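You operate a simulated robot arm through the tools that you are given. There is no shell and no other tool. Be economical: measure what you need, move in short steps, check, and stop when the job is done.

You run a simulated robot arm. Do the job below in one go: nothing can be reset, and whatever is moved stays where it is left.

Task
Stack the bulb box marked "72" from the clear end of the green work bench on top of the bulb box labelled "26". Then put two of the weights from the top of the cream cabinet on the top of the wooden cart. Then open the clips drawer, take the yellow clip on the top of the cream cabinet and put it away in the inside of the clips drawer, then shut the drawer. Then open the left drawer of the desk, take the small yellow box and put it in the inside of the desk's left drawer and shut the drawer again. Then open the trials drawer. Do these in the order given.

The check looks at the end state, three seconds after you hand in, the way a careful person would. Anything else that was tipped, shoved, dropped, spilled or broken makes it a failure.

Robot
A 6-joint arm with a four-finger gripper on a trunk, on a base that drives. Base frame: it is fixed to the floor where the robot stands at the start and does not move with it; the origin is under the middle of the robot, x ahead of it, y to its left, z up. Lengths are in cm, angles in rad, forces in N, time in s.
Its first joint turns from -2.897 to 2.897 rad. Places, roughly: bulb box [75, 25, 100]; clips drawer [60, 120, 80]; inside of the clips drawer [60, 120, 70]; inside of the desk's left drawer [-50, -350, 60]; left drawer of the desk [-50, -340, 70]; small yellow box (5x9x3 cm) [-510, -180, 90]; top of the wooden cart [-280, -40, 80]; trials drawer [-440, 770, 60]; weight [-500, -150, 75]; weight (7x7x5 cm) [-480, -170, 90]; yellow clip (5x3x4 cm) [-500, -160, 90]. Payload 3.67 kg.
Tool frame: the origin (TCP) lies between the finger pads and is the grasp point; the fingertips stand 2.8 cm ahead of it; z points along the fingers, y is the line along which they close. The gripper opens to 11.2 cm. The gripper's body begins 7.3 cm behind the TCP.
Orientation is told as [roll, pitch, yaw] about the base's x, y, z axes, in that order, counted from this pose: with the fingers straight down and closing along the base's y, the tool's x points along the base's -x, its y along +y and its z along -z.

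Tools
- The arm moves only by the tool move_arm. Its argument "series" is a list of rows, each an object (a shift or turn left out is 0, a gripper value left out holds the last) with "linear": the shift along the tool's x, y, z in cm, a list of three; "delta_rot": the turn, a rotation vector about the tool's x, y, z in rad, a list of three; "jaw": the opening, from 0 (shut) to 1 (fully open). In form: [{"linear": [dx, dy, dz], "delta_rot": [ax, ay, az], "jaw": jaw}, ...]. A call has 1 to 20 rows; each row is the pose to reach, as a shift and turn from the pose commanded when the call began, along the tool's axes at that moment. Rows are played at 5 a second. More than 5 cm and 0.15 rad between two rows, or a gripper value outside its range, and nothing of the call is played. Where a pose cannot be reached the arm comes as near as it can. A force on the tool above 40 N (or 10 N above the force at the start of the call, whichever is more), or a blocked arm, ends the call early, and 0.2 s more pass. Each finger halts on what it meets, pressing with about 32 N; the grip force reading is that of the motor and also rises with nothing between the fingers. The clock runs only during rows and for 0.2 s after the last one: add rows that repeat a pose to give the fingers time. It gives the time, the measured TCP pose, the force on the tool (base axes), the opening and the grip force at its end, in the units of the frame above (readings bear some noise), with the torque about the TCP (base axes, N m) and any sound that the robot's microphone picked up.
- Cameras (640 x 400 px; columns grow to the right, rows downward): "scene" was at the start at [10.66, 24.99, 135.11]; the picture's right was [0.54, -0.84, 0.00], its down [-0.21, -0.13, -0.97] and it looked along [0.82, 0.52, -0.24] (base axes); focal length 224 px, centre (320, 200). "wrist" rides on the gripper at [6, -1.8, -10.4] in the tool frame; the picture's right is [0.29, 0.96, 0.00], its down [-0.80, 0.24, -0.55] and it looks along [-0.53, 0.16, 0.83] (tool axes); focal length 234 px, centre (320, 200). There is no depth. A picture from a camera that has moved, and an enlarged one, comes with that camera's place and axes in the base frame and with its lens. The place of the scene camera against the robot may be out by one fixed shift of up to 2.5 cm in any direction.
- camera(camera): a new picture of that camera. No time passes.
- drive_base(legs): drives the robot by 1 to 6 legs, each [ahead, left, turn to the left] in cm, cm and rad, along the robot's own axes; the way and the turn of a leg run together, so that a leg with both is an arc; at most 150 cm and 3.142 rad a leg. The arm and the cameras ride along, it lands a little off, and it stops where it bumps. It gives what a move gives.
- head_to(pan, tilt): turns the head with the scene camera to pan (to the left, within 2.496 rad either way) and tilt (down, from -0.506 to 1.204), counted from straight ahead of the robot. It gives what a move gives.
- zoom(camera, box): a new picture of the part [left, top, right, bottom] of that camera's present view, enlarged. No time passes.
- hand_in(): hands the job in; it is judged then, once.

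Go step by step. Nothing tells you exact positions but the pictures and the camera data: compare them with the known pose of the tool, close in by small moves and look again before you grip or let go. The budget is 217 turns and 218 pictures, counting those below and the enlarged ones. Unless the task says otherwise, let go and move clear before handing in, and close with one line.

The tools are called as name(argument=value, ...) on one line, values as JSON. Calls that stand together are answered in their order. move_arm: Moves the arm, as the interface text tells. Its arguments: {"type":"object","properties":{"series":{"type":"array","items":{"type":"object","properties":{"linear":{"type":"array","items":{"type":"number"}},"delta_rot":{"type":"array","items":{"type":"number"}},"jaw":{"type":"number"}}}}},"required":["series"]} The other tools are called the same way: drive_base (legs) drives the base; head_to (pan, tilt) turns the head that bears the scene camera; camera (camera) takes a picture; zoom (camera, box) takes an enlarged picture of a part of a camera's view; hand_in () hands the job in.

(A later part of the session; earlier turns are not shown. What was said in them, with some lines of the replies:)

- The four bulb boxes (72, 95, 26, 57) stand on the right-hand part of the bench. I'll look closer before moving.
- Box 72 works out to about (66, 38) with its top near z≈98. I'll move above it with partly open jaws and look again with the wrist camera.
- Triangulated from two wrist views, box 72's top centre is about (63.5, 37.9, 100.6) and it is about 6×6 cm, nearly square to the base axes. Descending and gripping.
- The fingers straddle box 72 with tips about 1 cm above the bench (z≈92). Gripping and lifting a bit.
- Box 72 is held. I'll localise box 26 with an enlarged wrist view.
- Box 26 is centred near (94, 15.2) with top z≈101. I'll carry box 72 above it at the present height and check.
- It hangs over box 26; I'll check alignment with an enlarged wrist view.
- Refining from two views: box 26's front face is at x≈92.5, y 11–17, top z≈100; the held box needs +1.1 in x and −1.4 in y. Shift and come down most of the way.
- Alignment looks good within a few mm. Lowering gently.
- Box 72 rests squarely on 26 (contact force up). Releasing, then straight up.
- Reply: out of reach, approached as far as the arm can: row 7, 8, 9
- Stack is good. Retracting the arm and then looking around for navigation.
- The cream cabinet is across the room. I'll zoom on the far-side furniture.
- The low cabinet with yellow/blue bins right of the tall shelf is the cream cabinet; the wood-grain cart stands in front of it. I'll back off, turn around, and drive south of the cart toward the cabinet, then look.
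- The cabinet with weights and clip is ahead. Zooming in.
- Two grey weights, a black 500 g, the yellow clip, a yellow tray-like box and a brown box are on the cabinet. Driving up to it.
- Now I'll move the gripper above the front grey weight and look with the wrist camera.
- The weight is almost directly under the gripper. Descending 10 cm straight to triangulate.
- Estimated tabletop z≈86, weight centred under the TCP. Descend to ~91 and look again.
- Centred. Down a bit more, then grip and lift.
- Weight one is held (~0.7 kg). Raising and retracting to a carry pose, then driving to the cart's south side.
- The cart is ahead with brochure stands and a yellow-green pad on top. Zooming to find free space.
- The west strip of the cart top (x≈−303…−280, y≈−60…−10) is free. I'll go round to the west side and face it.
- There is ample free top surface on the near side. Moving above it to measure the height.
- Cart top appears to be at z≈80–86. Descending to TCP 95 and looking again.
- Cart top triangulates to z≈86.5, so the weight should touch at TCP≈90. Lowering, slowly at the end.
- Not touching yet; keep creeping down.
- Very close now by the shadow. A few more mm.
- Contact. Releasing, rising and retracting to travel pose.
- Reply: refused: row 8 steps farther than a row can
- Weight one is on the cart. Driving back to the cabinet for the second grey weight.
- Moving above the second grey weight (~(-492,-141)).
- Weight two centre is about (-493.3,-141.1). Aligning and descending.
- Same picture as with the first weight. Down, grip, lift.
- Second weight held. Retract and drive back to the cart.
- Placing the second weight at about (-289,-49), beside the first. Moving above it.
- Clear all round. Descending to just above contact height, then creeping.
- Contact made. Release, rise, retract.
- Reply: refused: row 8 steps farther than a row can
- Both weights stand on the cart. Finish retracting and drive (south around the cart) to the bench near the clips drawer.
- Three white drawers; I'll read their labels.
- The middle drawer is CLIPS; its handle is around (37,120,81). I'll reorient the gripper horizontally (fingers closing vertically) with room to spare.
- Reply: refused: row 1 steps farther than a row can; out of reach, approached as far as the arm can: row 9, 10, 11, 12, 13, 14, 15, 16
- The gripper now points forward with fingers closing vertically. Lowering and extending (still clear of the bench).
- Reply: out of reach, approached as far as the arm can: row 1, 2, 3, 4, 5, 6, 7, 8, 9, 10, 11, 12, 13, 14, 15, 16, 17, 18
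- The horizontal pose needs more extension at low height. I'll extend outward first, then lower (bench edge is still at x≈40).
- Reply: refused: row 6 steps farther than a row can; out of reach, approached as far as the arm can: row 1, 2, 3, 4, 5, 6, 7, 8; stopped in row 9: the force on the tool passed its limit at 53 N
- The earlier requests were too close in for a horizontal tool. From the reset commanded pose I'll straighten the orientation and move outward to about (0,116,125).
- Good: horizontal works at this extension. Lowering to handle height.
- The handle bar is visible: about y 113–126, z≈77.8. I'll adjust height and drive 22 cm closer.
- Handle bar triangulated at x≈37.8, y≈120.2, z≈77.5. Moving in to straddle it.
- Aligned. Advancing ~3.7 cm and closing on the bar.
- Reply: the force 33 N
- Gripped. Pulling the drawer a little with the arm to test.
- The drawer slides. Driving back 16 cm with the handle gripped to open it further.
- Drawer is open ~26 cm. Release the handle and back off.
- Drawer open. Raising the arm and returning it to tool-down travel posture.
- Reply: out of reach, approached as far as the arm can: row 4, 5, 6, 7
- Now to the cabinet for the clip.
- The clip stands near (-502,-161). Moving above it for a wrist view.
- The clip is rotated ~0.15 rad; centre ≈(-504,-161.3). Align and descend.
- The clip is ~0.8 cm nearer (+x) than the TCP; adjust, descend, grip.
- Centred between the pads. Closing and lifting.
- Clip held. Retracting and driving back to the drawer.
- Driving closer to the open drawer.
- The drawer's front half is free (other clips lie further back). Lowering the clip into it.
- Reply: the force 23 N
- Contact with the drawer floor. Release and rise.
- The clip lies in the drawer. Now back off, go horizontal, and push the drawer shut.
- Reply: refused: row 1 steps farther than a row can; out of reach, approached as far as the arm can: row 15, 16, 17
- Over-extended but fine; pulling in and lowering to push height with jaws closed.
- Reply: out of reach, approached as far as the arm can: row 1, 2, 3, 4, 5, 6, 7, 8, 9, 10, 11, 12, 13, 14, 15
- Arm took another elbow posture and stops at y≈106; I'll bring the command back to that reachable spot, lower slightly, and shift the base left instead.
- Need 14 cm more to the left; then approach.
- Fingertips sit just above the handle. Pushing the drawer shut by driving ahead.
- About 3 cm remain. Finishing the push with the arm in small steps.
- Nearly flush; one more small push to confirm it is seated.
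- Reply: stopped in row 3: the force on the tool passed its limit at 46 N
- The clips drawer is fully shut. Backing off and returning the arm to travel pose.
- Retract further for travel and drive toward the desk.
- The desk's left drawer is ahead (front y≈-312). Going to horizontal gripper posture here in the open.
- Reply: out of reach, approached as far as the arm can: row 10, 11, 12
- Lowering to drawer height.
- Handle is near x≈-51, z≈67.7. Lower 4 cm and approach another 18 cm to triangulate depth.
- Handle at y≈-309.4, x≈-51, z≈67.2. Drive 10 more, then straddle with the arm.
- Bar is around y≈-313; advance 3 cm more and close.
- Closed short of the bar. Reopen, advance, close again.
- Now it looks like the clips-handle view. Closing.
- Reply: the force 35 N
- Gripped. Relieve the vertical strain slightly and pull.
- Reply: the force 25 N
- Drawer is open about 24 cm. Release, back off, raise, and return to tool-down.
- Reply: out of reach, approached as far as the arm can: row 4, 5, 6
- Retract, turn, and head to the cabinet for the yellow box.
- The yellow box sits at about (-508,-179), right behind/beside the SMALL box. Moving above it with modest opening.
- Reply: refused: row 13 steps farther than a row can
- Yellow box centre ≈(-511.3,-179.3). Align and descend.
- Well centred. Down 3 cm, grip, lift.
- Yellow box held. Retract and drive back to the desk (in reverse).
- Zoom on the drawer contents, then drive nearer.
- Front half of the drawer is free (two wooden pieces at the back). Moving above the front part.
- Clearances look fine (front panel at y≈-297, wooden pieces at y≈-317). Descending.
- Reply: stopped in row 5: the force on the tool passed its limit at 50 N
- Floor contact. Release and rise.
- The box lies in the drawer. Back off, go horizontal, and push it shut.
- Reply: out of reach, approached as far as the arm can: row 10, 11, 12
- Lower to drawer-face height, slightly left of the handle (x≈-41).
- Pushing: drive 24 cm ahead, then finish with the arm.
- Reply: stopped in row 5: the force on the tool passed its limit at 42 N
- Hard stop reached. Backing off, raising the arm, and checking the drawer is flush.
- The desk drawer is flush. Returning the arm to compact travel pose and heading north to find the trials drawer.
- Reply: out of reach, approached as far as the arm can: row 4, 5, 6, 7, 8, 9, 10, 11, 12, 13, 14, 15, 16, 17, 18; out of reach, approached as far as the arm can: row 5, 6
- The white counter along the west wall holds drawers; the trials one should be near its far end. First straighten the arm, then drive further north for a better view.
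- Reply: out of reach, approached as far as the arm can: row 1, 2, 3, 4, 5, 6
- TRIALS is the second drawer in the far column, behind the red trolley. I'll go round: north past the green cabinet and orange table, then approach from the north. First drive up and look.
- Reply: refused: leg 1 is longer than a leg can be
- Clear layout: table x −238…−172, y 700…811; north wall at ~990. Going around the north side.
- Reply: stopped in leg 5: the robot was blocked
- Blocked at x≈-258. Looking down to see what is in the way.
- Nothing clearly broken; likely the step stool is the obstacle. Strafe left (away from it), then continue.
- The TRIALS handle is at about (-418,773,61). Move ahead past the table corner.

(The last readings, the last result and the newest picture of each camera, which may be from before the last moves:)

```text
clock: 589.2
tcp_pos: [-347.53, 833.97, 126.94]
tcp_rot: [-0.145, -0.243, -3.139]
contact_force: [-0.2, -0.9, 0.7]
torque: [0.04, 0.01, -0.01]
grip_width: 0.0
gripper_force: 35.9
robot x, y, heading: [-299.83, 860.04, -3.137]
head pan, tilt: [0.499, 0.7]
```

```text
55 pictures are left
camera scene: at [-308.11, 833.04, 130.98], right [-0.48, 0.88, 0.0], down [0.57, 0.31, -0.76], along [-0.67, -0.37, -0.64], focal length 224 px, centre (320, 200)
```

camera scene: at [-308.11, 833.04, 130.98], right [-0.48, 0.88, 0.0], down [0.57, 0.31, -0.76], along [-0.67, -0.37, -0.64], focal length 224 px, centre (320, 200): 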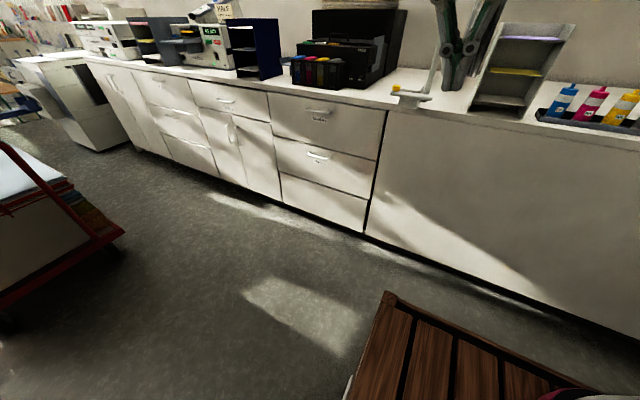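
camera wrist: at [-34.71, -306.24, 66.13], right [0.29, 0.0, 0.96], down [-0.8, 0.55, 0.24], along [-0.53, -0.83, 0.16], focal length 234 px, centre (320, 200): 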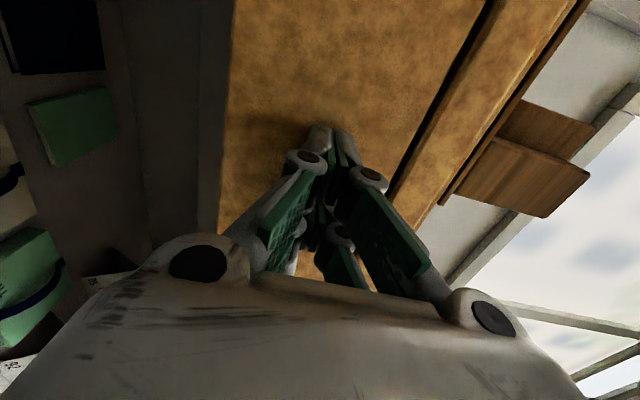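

Strafe to face the TRIALS drawer, then bring the arm to horizontal.

drive_base(legs=[[0, 84, 0]])

move_arm(series=[{"linear": [-2.6, -1.3, 0.8], "delta_rot": [-0.071, -0.059, 0.088]}, {"linear": [-5.2, -2.5, 1.7], "delta_rot": [-0.142, -0.118, 0.176]}, {"linear": [-7.8, -3.8, 2.5], "delta_rot": [-0.213, -0.177, 0.263]}, {"linear": [-10.4, -5.1, 3.3], "delta_rot": [-0.284, -0.236, 0.351]}, {"linear": [-13, -6.3, 4.2], "delta_rot": [-0.355, -0.295, 0.439]}, {"linear": [-15.6, -7.6, 5], "delta_rot": [-0.426, -0.354, 0.527]}, {"linear": [-18.2, -8.9, 5.9], "delta_rot": [-0.497, -0.413, 0.615]}, {"linear": [-20.8, -10.1, 6.7], "delta_rot": [-0.568, -0.472, 0.702]}, {"linear": [-23.4, -11.4, 7.5], "delta_rot": [-0.639, -0.531, 0.79]}, {"linear": [-26, -12.7, 8.4], "delta_rot": [-0.71, -0.59, 0.878]}, {"linear": [-28.7, -14, 9.2], "delta_rot": [-0.781, -0.649, 0.966]}, {"linear": [-31.3, -15.2, 10], "delta_rot": [-0.852, -0.708, 1.054]}, {"linear": [-33.9, -16.5, 10.9], "delta_rot": [-0.923, -0.767, 1.141]}, {"linear": [-36.5, -17.8, 11.7], "delta_rot": [-0.994, -0.826, 1.229]}, {"linear": [-39.1, -19, 12.6], "delta_rot": [-1.065, -0.885, 1.317]}, {"linear": [-41.7, -20.3, 13.4], "delta_rot": [-1.1367, -0.9436, 1.405]}, {"linear": [-41.7, -20.3, 13.4], "delta_rot": [-1.1367, -0.9436, 1.405]}])

camera(camera="wrist")

```text
clock: 593.7
tcp_pos: [-346.29, 747.96, 126.93]
tcp_rot: [-0.143, -0.244, -3.126]
contact_force: [-0.2, -0.1, 0.5]
torque: [0.01, 0.0, -0.03]
grip_width: 0.0
gripper_force: 35.7
robot x, y, heading: [-298.72, 774.8, -3.126]
head pan, tilt: [0.499, 0.7]
```

```text
clock: 597.3
tcp_pos: [-389.68, 769.51, 126.66]
tcp_rot: [1.57, -0.001, 1.584]
contact_force: [0.1, 0.7, 0.9]
torque: [0.03, -0.03, 0.01]
grip_width: 0.0
gripper_force: 34.7
out of reach, approached as far as the arm can: row 7, 8, 9, 12
robot x, y, heading: [-299.09, 774.53, -3.123]
head pan, tilt: [0.499, 0.7]
```

```text
54 pictures are left
camera wrist: at [-379.22, 763.71, 124.8], right [0.0, -0.29, 0.96], down [0.54, 0.8, 0.24], along [-0.84, 0.52, 0.16], focal length 234 px, centre (320, 200)
```

wrist: 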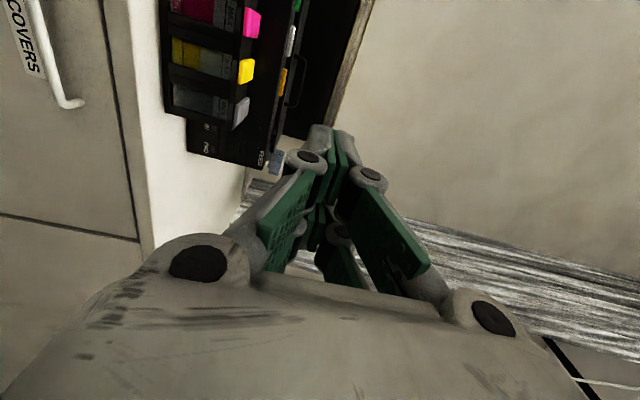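

Horizontal. Lowering to the TRIALS handle height.

move_arm(series=[{"linear": [0, -4.5, -0.3], "jaw": 0.4}, {"linear": [0, -9, -0.6]}, {"linear": [0, -13.5, -1]}, {"linear": [0, -18, -1.5]}, {"linear": [0, -22.5, -2]}, {"linear": [0, -27, -2]}, {"linear": [0, -31.5, -2]}, {"linear": [0, -36, -2]}, {"linear": [0, -40.5, -2]}, {"linear": [0, -45, -2]}, {"linear": [0, -49.5, -2]}, {"linear": [0, -54, -2]}, {"linear": [0, -58.5, -2]}, {"linear": [0, -62.5, -2]}, {"linear": [0, -62.5, -2]}])

camera(camera="wrist")

```text
clock: 600.5
tcp_pos: [-387.65, 769.54, 64.14]
tcp_rot: [1.572, 0.0, 1.584]
contact_force: [-0.1, 1.1, 0.1]
torque: [0.02, 0.02, -0.01]
grip_width: 4.48
gripper_force: 0.2
robot x, y, heading: [-298.91, 775.0, -3.125]
head pan, tilt: [0.499, 0.7]
```

```text
53 pictures are left
camera wrist: at [-377.25, 763.72, 62.27], right [0.0, -0.29, 0.96], down [0.54, 0.8, 0.24], along [-0.84, 0.52, 0.16], focal length 234 px, centre (320, 200)
```

wrist: 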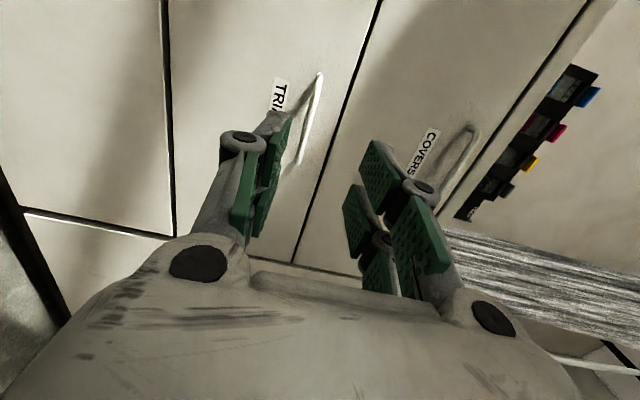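

zoom(camera="wrist", box=[240, 50, 400, 200])

```text
2.67 times, centred on (320, 125) of wrist
camera zoom: at [-377.25, 763.72, 62.27], right [0.0, -0.29, 0.96], down [0.54, 0.8, 0.24], along [-0.84, 0.52, 0.16], focal length 624 px, centre (320, 400)
```

zoom: 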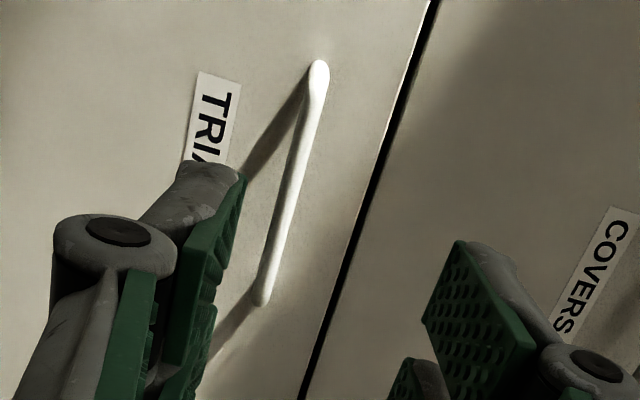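

Bar ≈(-414.5, 773.7, 63.4). Adjust laterally, drive 16 cm closer and re-check.

move_arm(series=[{"linear": [-2.2, -0.3, 0]}, {"linear": [-4.4, -0.7, 0]}, {"linear": [-4.4, -0.7, 0]}])

drive_base(legs=[[16, 0, 0]])

zoom(camera="wrist", box=[200, 0, 440, 250])

```text
clock: 601.3
tcp_pos: [-387.86, 773.9, 63.43]
tcp_rot: [1.568, -0.001, 1.584]
contact_force: [-0.6, -0.6, 0.0]
torque: [-0.02, -0.01, 0.04]
grip_width: 4.51
gripper_force: 0.1
robot x, y, heading: [-298.53, 774.46, -3.131]
head pan, tilt: [0.499, 0.7]
```

```text
clock: 602.7
tcp_pos: [-403.61, 773.53, 63.43]
tcp_rot: [1.572, -0.001, 1.584]
contact_force: [0.2, -0.5, 0.1]
torque: [-0.02, 0.01, 0.0]
grip_width: 4.48
gripper_force: 0.1
robot x, y, heading: [-314.63, 774.79, -3.124]
head pan, tilt: [0.499, 0.7]
```

```text
1.60 times, centred on (320, 125) of wrist
camera zoom: at [-393.1, 767.84, 61.61], right [0.0, -0.29, 0.96], down [0.54, 0.8, 0.24], along [-0.84, 0.52, 0.16], focal length 375 px, centre (320, 320)
```

zoom: 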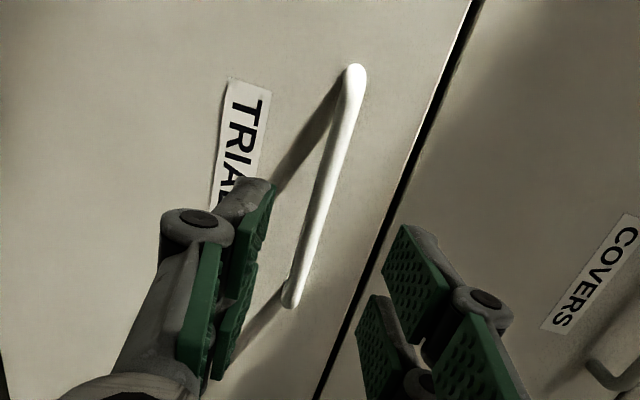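

Bar at x≈-416, z≈63.4. Advance 9.5 cm with the arm and check.

move_arm(series=[{"linear": [-0.5, 0, 3]}, {"linear": [-0.5, 0, 6]}, {"linear": [-0.5, 0, 8.5]}, {"linear": [-0.5, 0, 10]}, {"linear": [-0.5, 0, 10]}])

camera(camera="wrist")

```text
clock: 603.9
tcp_pos: [-413.52, 773.9, 63.45]
tcp_rot: [1.57, -0.001, 1.585]
contact_force: [1.5, 0.1, -0.9]
torque: [-0.01, 0.03, 0.01]
grip_width: 4.48
gripper_force: 0.0
robot x, y, heading: [-314.38, 774.46, -3.127]
head pan, tilt: [0.499, 0.7]
```

```text
50 pictures are left
camera wrist: at [-403.1, 768.15, 61.62], right [0.0, -0.29, 0.96], down [0.54, 0.8, 0.24], along [-0.84, 0.52, 0.16], focal length 234 px, centre (320, 200)
```

wrist: 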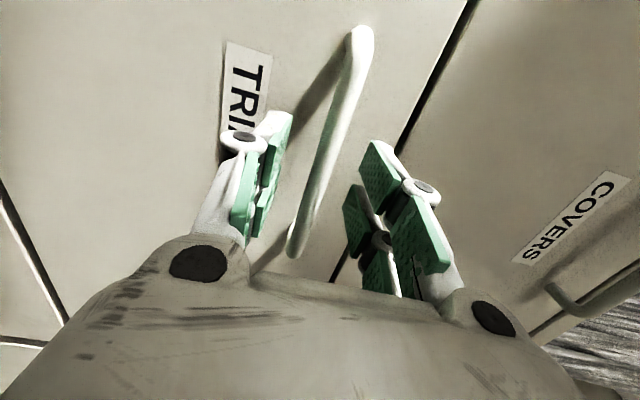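

Bar is between the pads. Advance 1.7 cm and close.

move_arm(series=[{"linear": [0, 0, 0.8]}, {"linear": [0, 0, 1.7]}, {"linear": [0, 0, 1.7], "jaw": 0.2}, {"linear": [0, 0, 1.7], "jaw": 0}, {"linear": [0, 0, 1.7]}, {"linear": [0, 0, 1.7]}])

```text
clock: 605.3
tcp_pos: [-415.18, 773.82, 63.4]
tcp_rot: [1.571, 0.0, 1.586]
contact_force: [0.4, -0.4, 2.3]
torque: [-0.05, 0.04, -0.1]
grip_width: 1.06
gripper_force: 45.1
robot x, y, heading: [-314.27, 774.45, -3.124]
head pan, tilt: [0.499, 0.7]
```

Gripped the bar (1.06 cm). Pulling.

move_arm(series=[{"linear": [0, 0, -1]}, {"linear": [0, 0, -3]}, {"linear": [0, 0, -5]}, {"linear": [0, 0, -7.5]}, {"linear": [0, 0, -10]}])

drive_base(legs=[[-8, 0, 0], [-8, 0, 0]])

camera(camera="scene")

```text
clock: 606.5
tcp_pos: [-405.27, 773.93, 63.47]
tcp_rot: [1.569, -0.004, 1.588]
contact_force: [-0.9, -21.3, 4.2]
torque: [-0.12, 0.0, 1.05]
grip_width: 1.11
gripper_force: 44.5
robot x, y, heading: [-314.76, 774.21, -3.128]
head pan, tilt: [0.499, 0.7]
```

```text
clock: 608.2
tcp_pos: [-389.43, 774.23, 63.55]
tcp_rot: [1.57, -0.001, 1.585]
contact_force: [-1.6, -33.1, 4.4]
torque: [-0.14, -0.01, 0.31]
grip_width: 1.1
gripper_force: 45.3
robot x, y, heading: [-298.53, 774.73, -3.125]
head pan, tilt: [0.499, 0.7]
```

```text
49 pictures are left
camera scene: at [-306.97, 747.41, 130.97], right [-0.49, 0.87, 0.0], down [0.56, 0.32, -0.76], along [-0.67, -0.37, -0.64], focal length 224 px, centre (320, 200)
```

scene: 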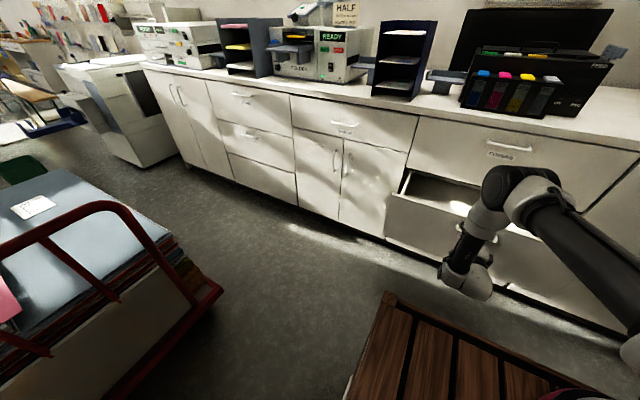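

Open ~26 cm. I'll pull a little more for a clearly open drawer, then release.

drive_base(legs=[[-7, 0, 0]])

move_arm(series=[{"linear": [0, 0, 0], "jaw": 0.25}, {"linear": [0, 0, 0], "jaw": 0.4}, {"linear": [0, 0, 0]}, {"linear": [0, 0, -2]}, {"linear": [0, 0, -4]}])

drive_base(legs=[[-8, 0, 0]])

camera(camera="scene")

camera(camera="wrist")

```text
clock: 609.3
tcp_pos: [-382.33, 774.39, 63.39]
tcp_rot: [1.571, 0.0, 1.586]
contact_force: [-1.4, -8.1, 0.4]
torque: [-0.13, 0.02, -0.14]
grip_width: 1.1
gripper_force: 45.0
robot x, y, heading: [-291.8, 775.0, -3.127]
head pan, tilt: [0.499, 0.7]
```

```text
clock: 610.5
tcp_pos: [-378.42, 774.42, 63.48]
tcp_rot: [1.572, -0.001, 1.587]
contact_force: [-0.1, -0.6, -0.3]
torque: [0.02, -0.01, -0.01]
grip_width: 4.48
gripper_force: 0.0
robot x, y, heading: [-291.57, 774.73, -3.128]
head pan, tilt: [0.499, 0.7]
```

```text
clock: 611.5
tcp_pos: [-370.45, 774.48, 63.51]
tcp_rot: [1.572, 0.0, 1.586]
contact_force: [0.0, -0.3, -0.1]
torque: [-0.04, 0.02, 0.0]
grip_width: 4.51
gripper_force: 0.1
robot x, y, heading: [-283.53, 775.08, -3.128]
head pan, tilt: [0.499, 0.7]
```

```text
48 pictures are left
camera scene: at [-291.81, 747.69, 130.98], right [-0.49, 0.87, 0.0], down [0.56, 0.32, -0.76], along [-0.67, -0.38, -0.64], focal length 224 px, centre (320, 200)
```

scene: 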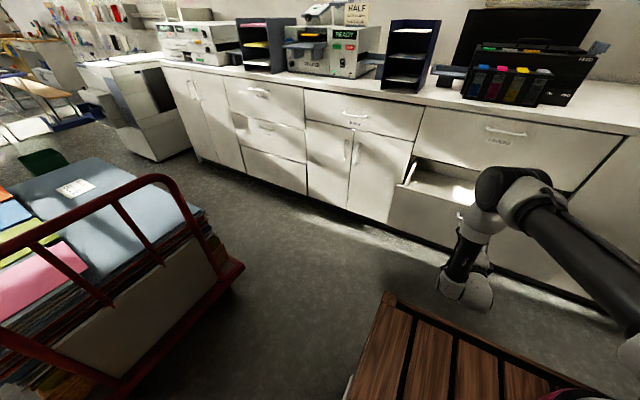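

```text
47 pictures are left
camera wrist: at [-359.89, 768.72, 61.62], right [0.0, -0.29, 0.96], down [0.54, 0.81, 0.24], along [-0.84, 0.52, 0.16], focal length 234 px, centre (320, 200)
```

wrist: 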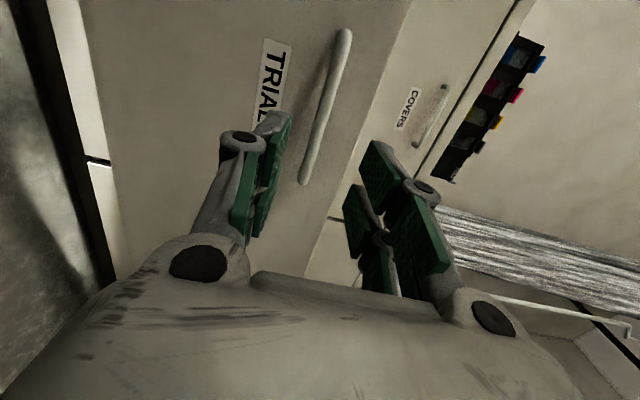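

TRIALS is open and the gripper is clear. A quick look at the step stool to make sure nothing was disturbed.

head_to(pan=-0.9, tilt=0.5)

camera(camera="scene")

```text
clock: 613.0
tcp_pos: [-370.32, 774.6, 63.45]
tcp_rot: [1.57, -0.001, 1.587]
contact_force: [-0.2, -1.0, -0.2]
torque: [0.0, 0.02, -0.02]
grip_width: 4.47
gripper_force: 0.0
robot x, y, heading: [-283.32, 774.89, -3.128]
head pan, tilt: [-0.901, 0.499]
```

```text
46 pictures are left
camera scene: at [-290.17, 758.9, 132.76], right [0.77, 0.63, 0.0], down [0.3, -0.37, -0.88], along [-0.56, 0.68, -0.48], focal length 224 px, centre (320, 200)
```

scene: 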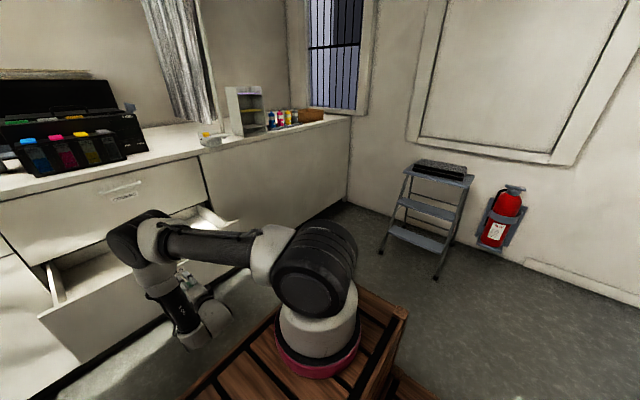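

The stool and extinguisher stand upright, and the drawer is open with the gripper clear. Handing in.

hand_in()

```text
The job is handed in.
```

All five jobs are done in order and handed in: box 72 is on box 26, two weights are on the cart, and the yellow clip and small yellow box are each in their shut drawers. The trials drawer is open. On the way to the trials drawer the base bumped something, most likely the step stool. The stool and the fire extinguisher beside it are still upright, but I can't rule out that the stool shifted slightly.
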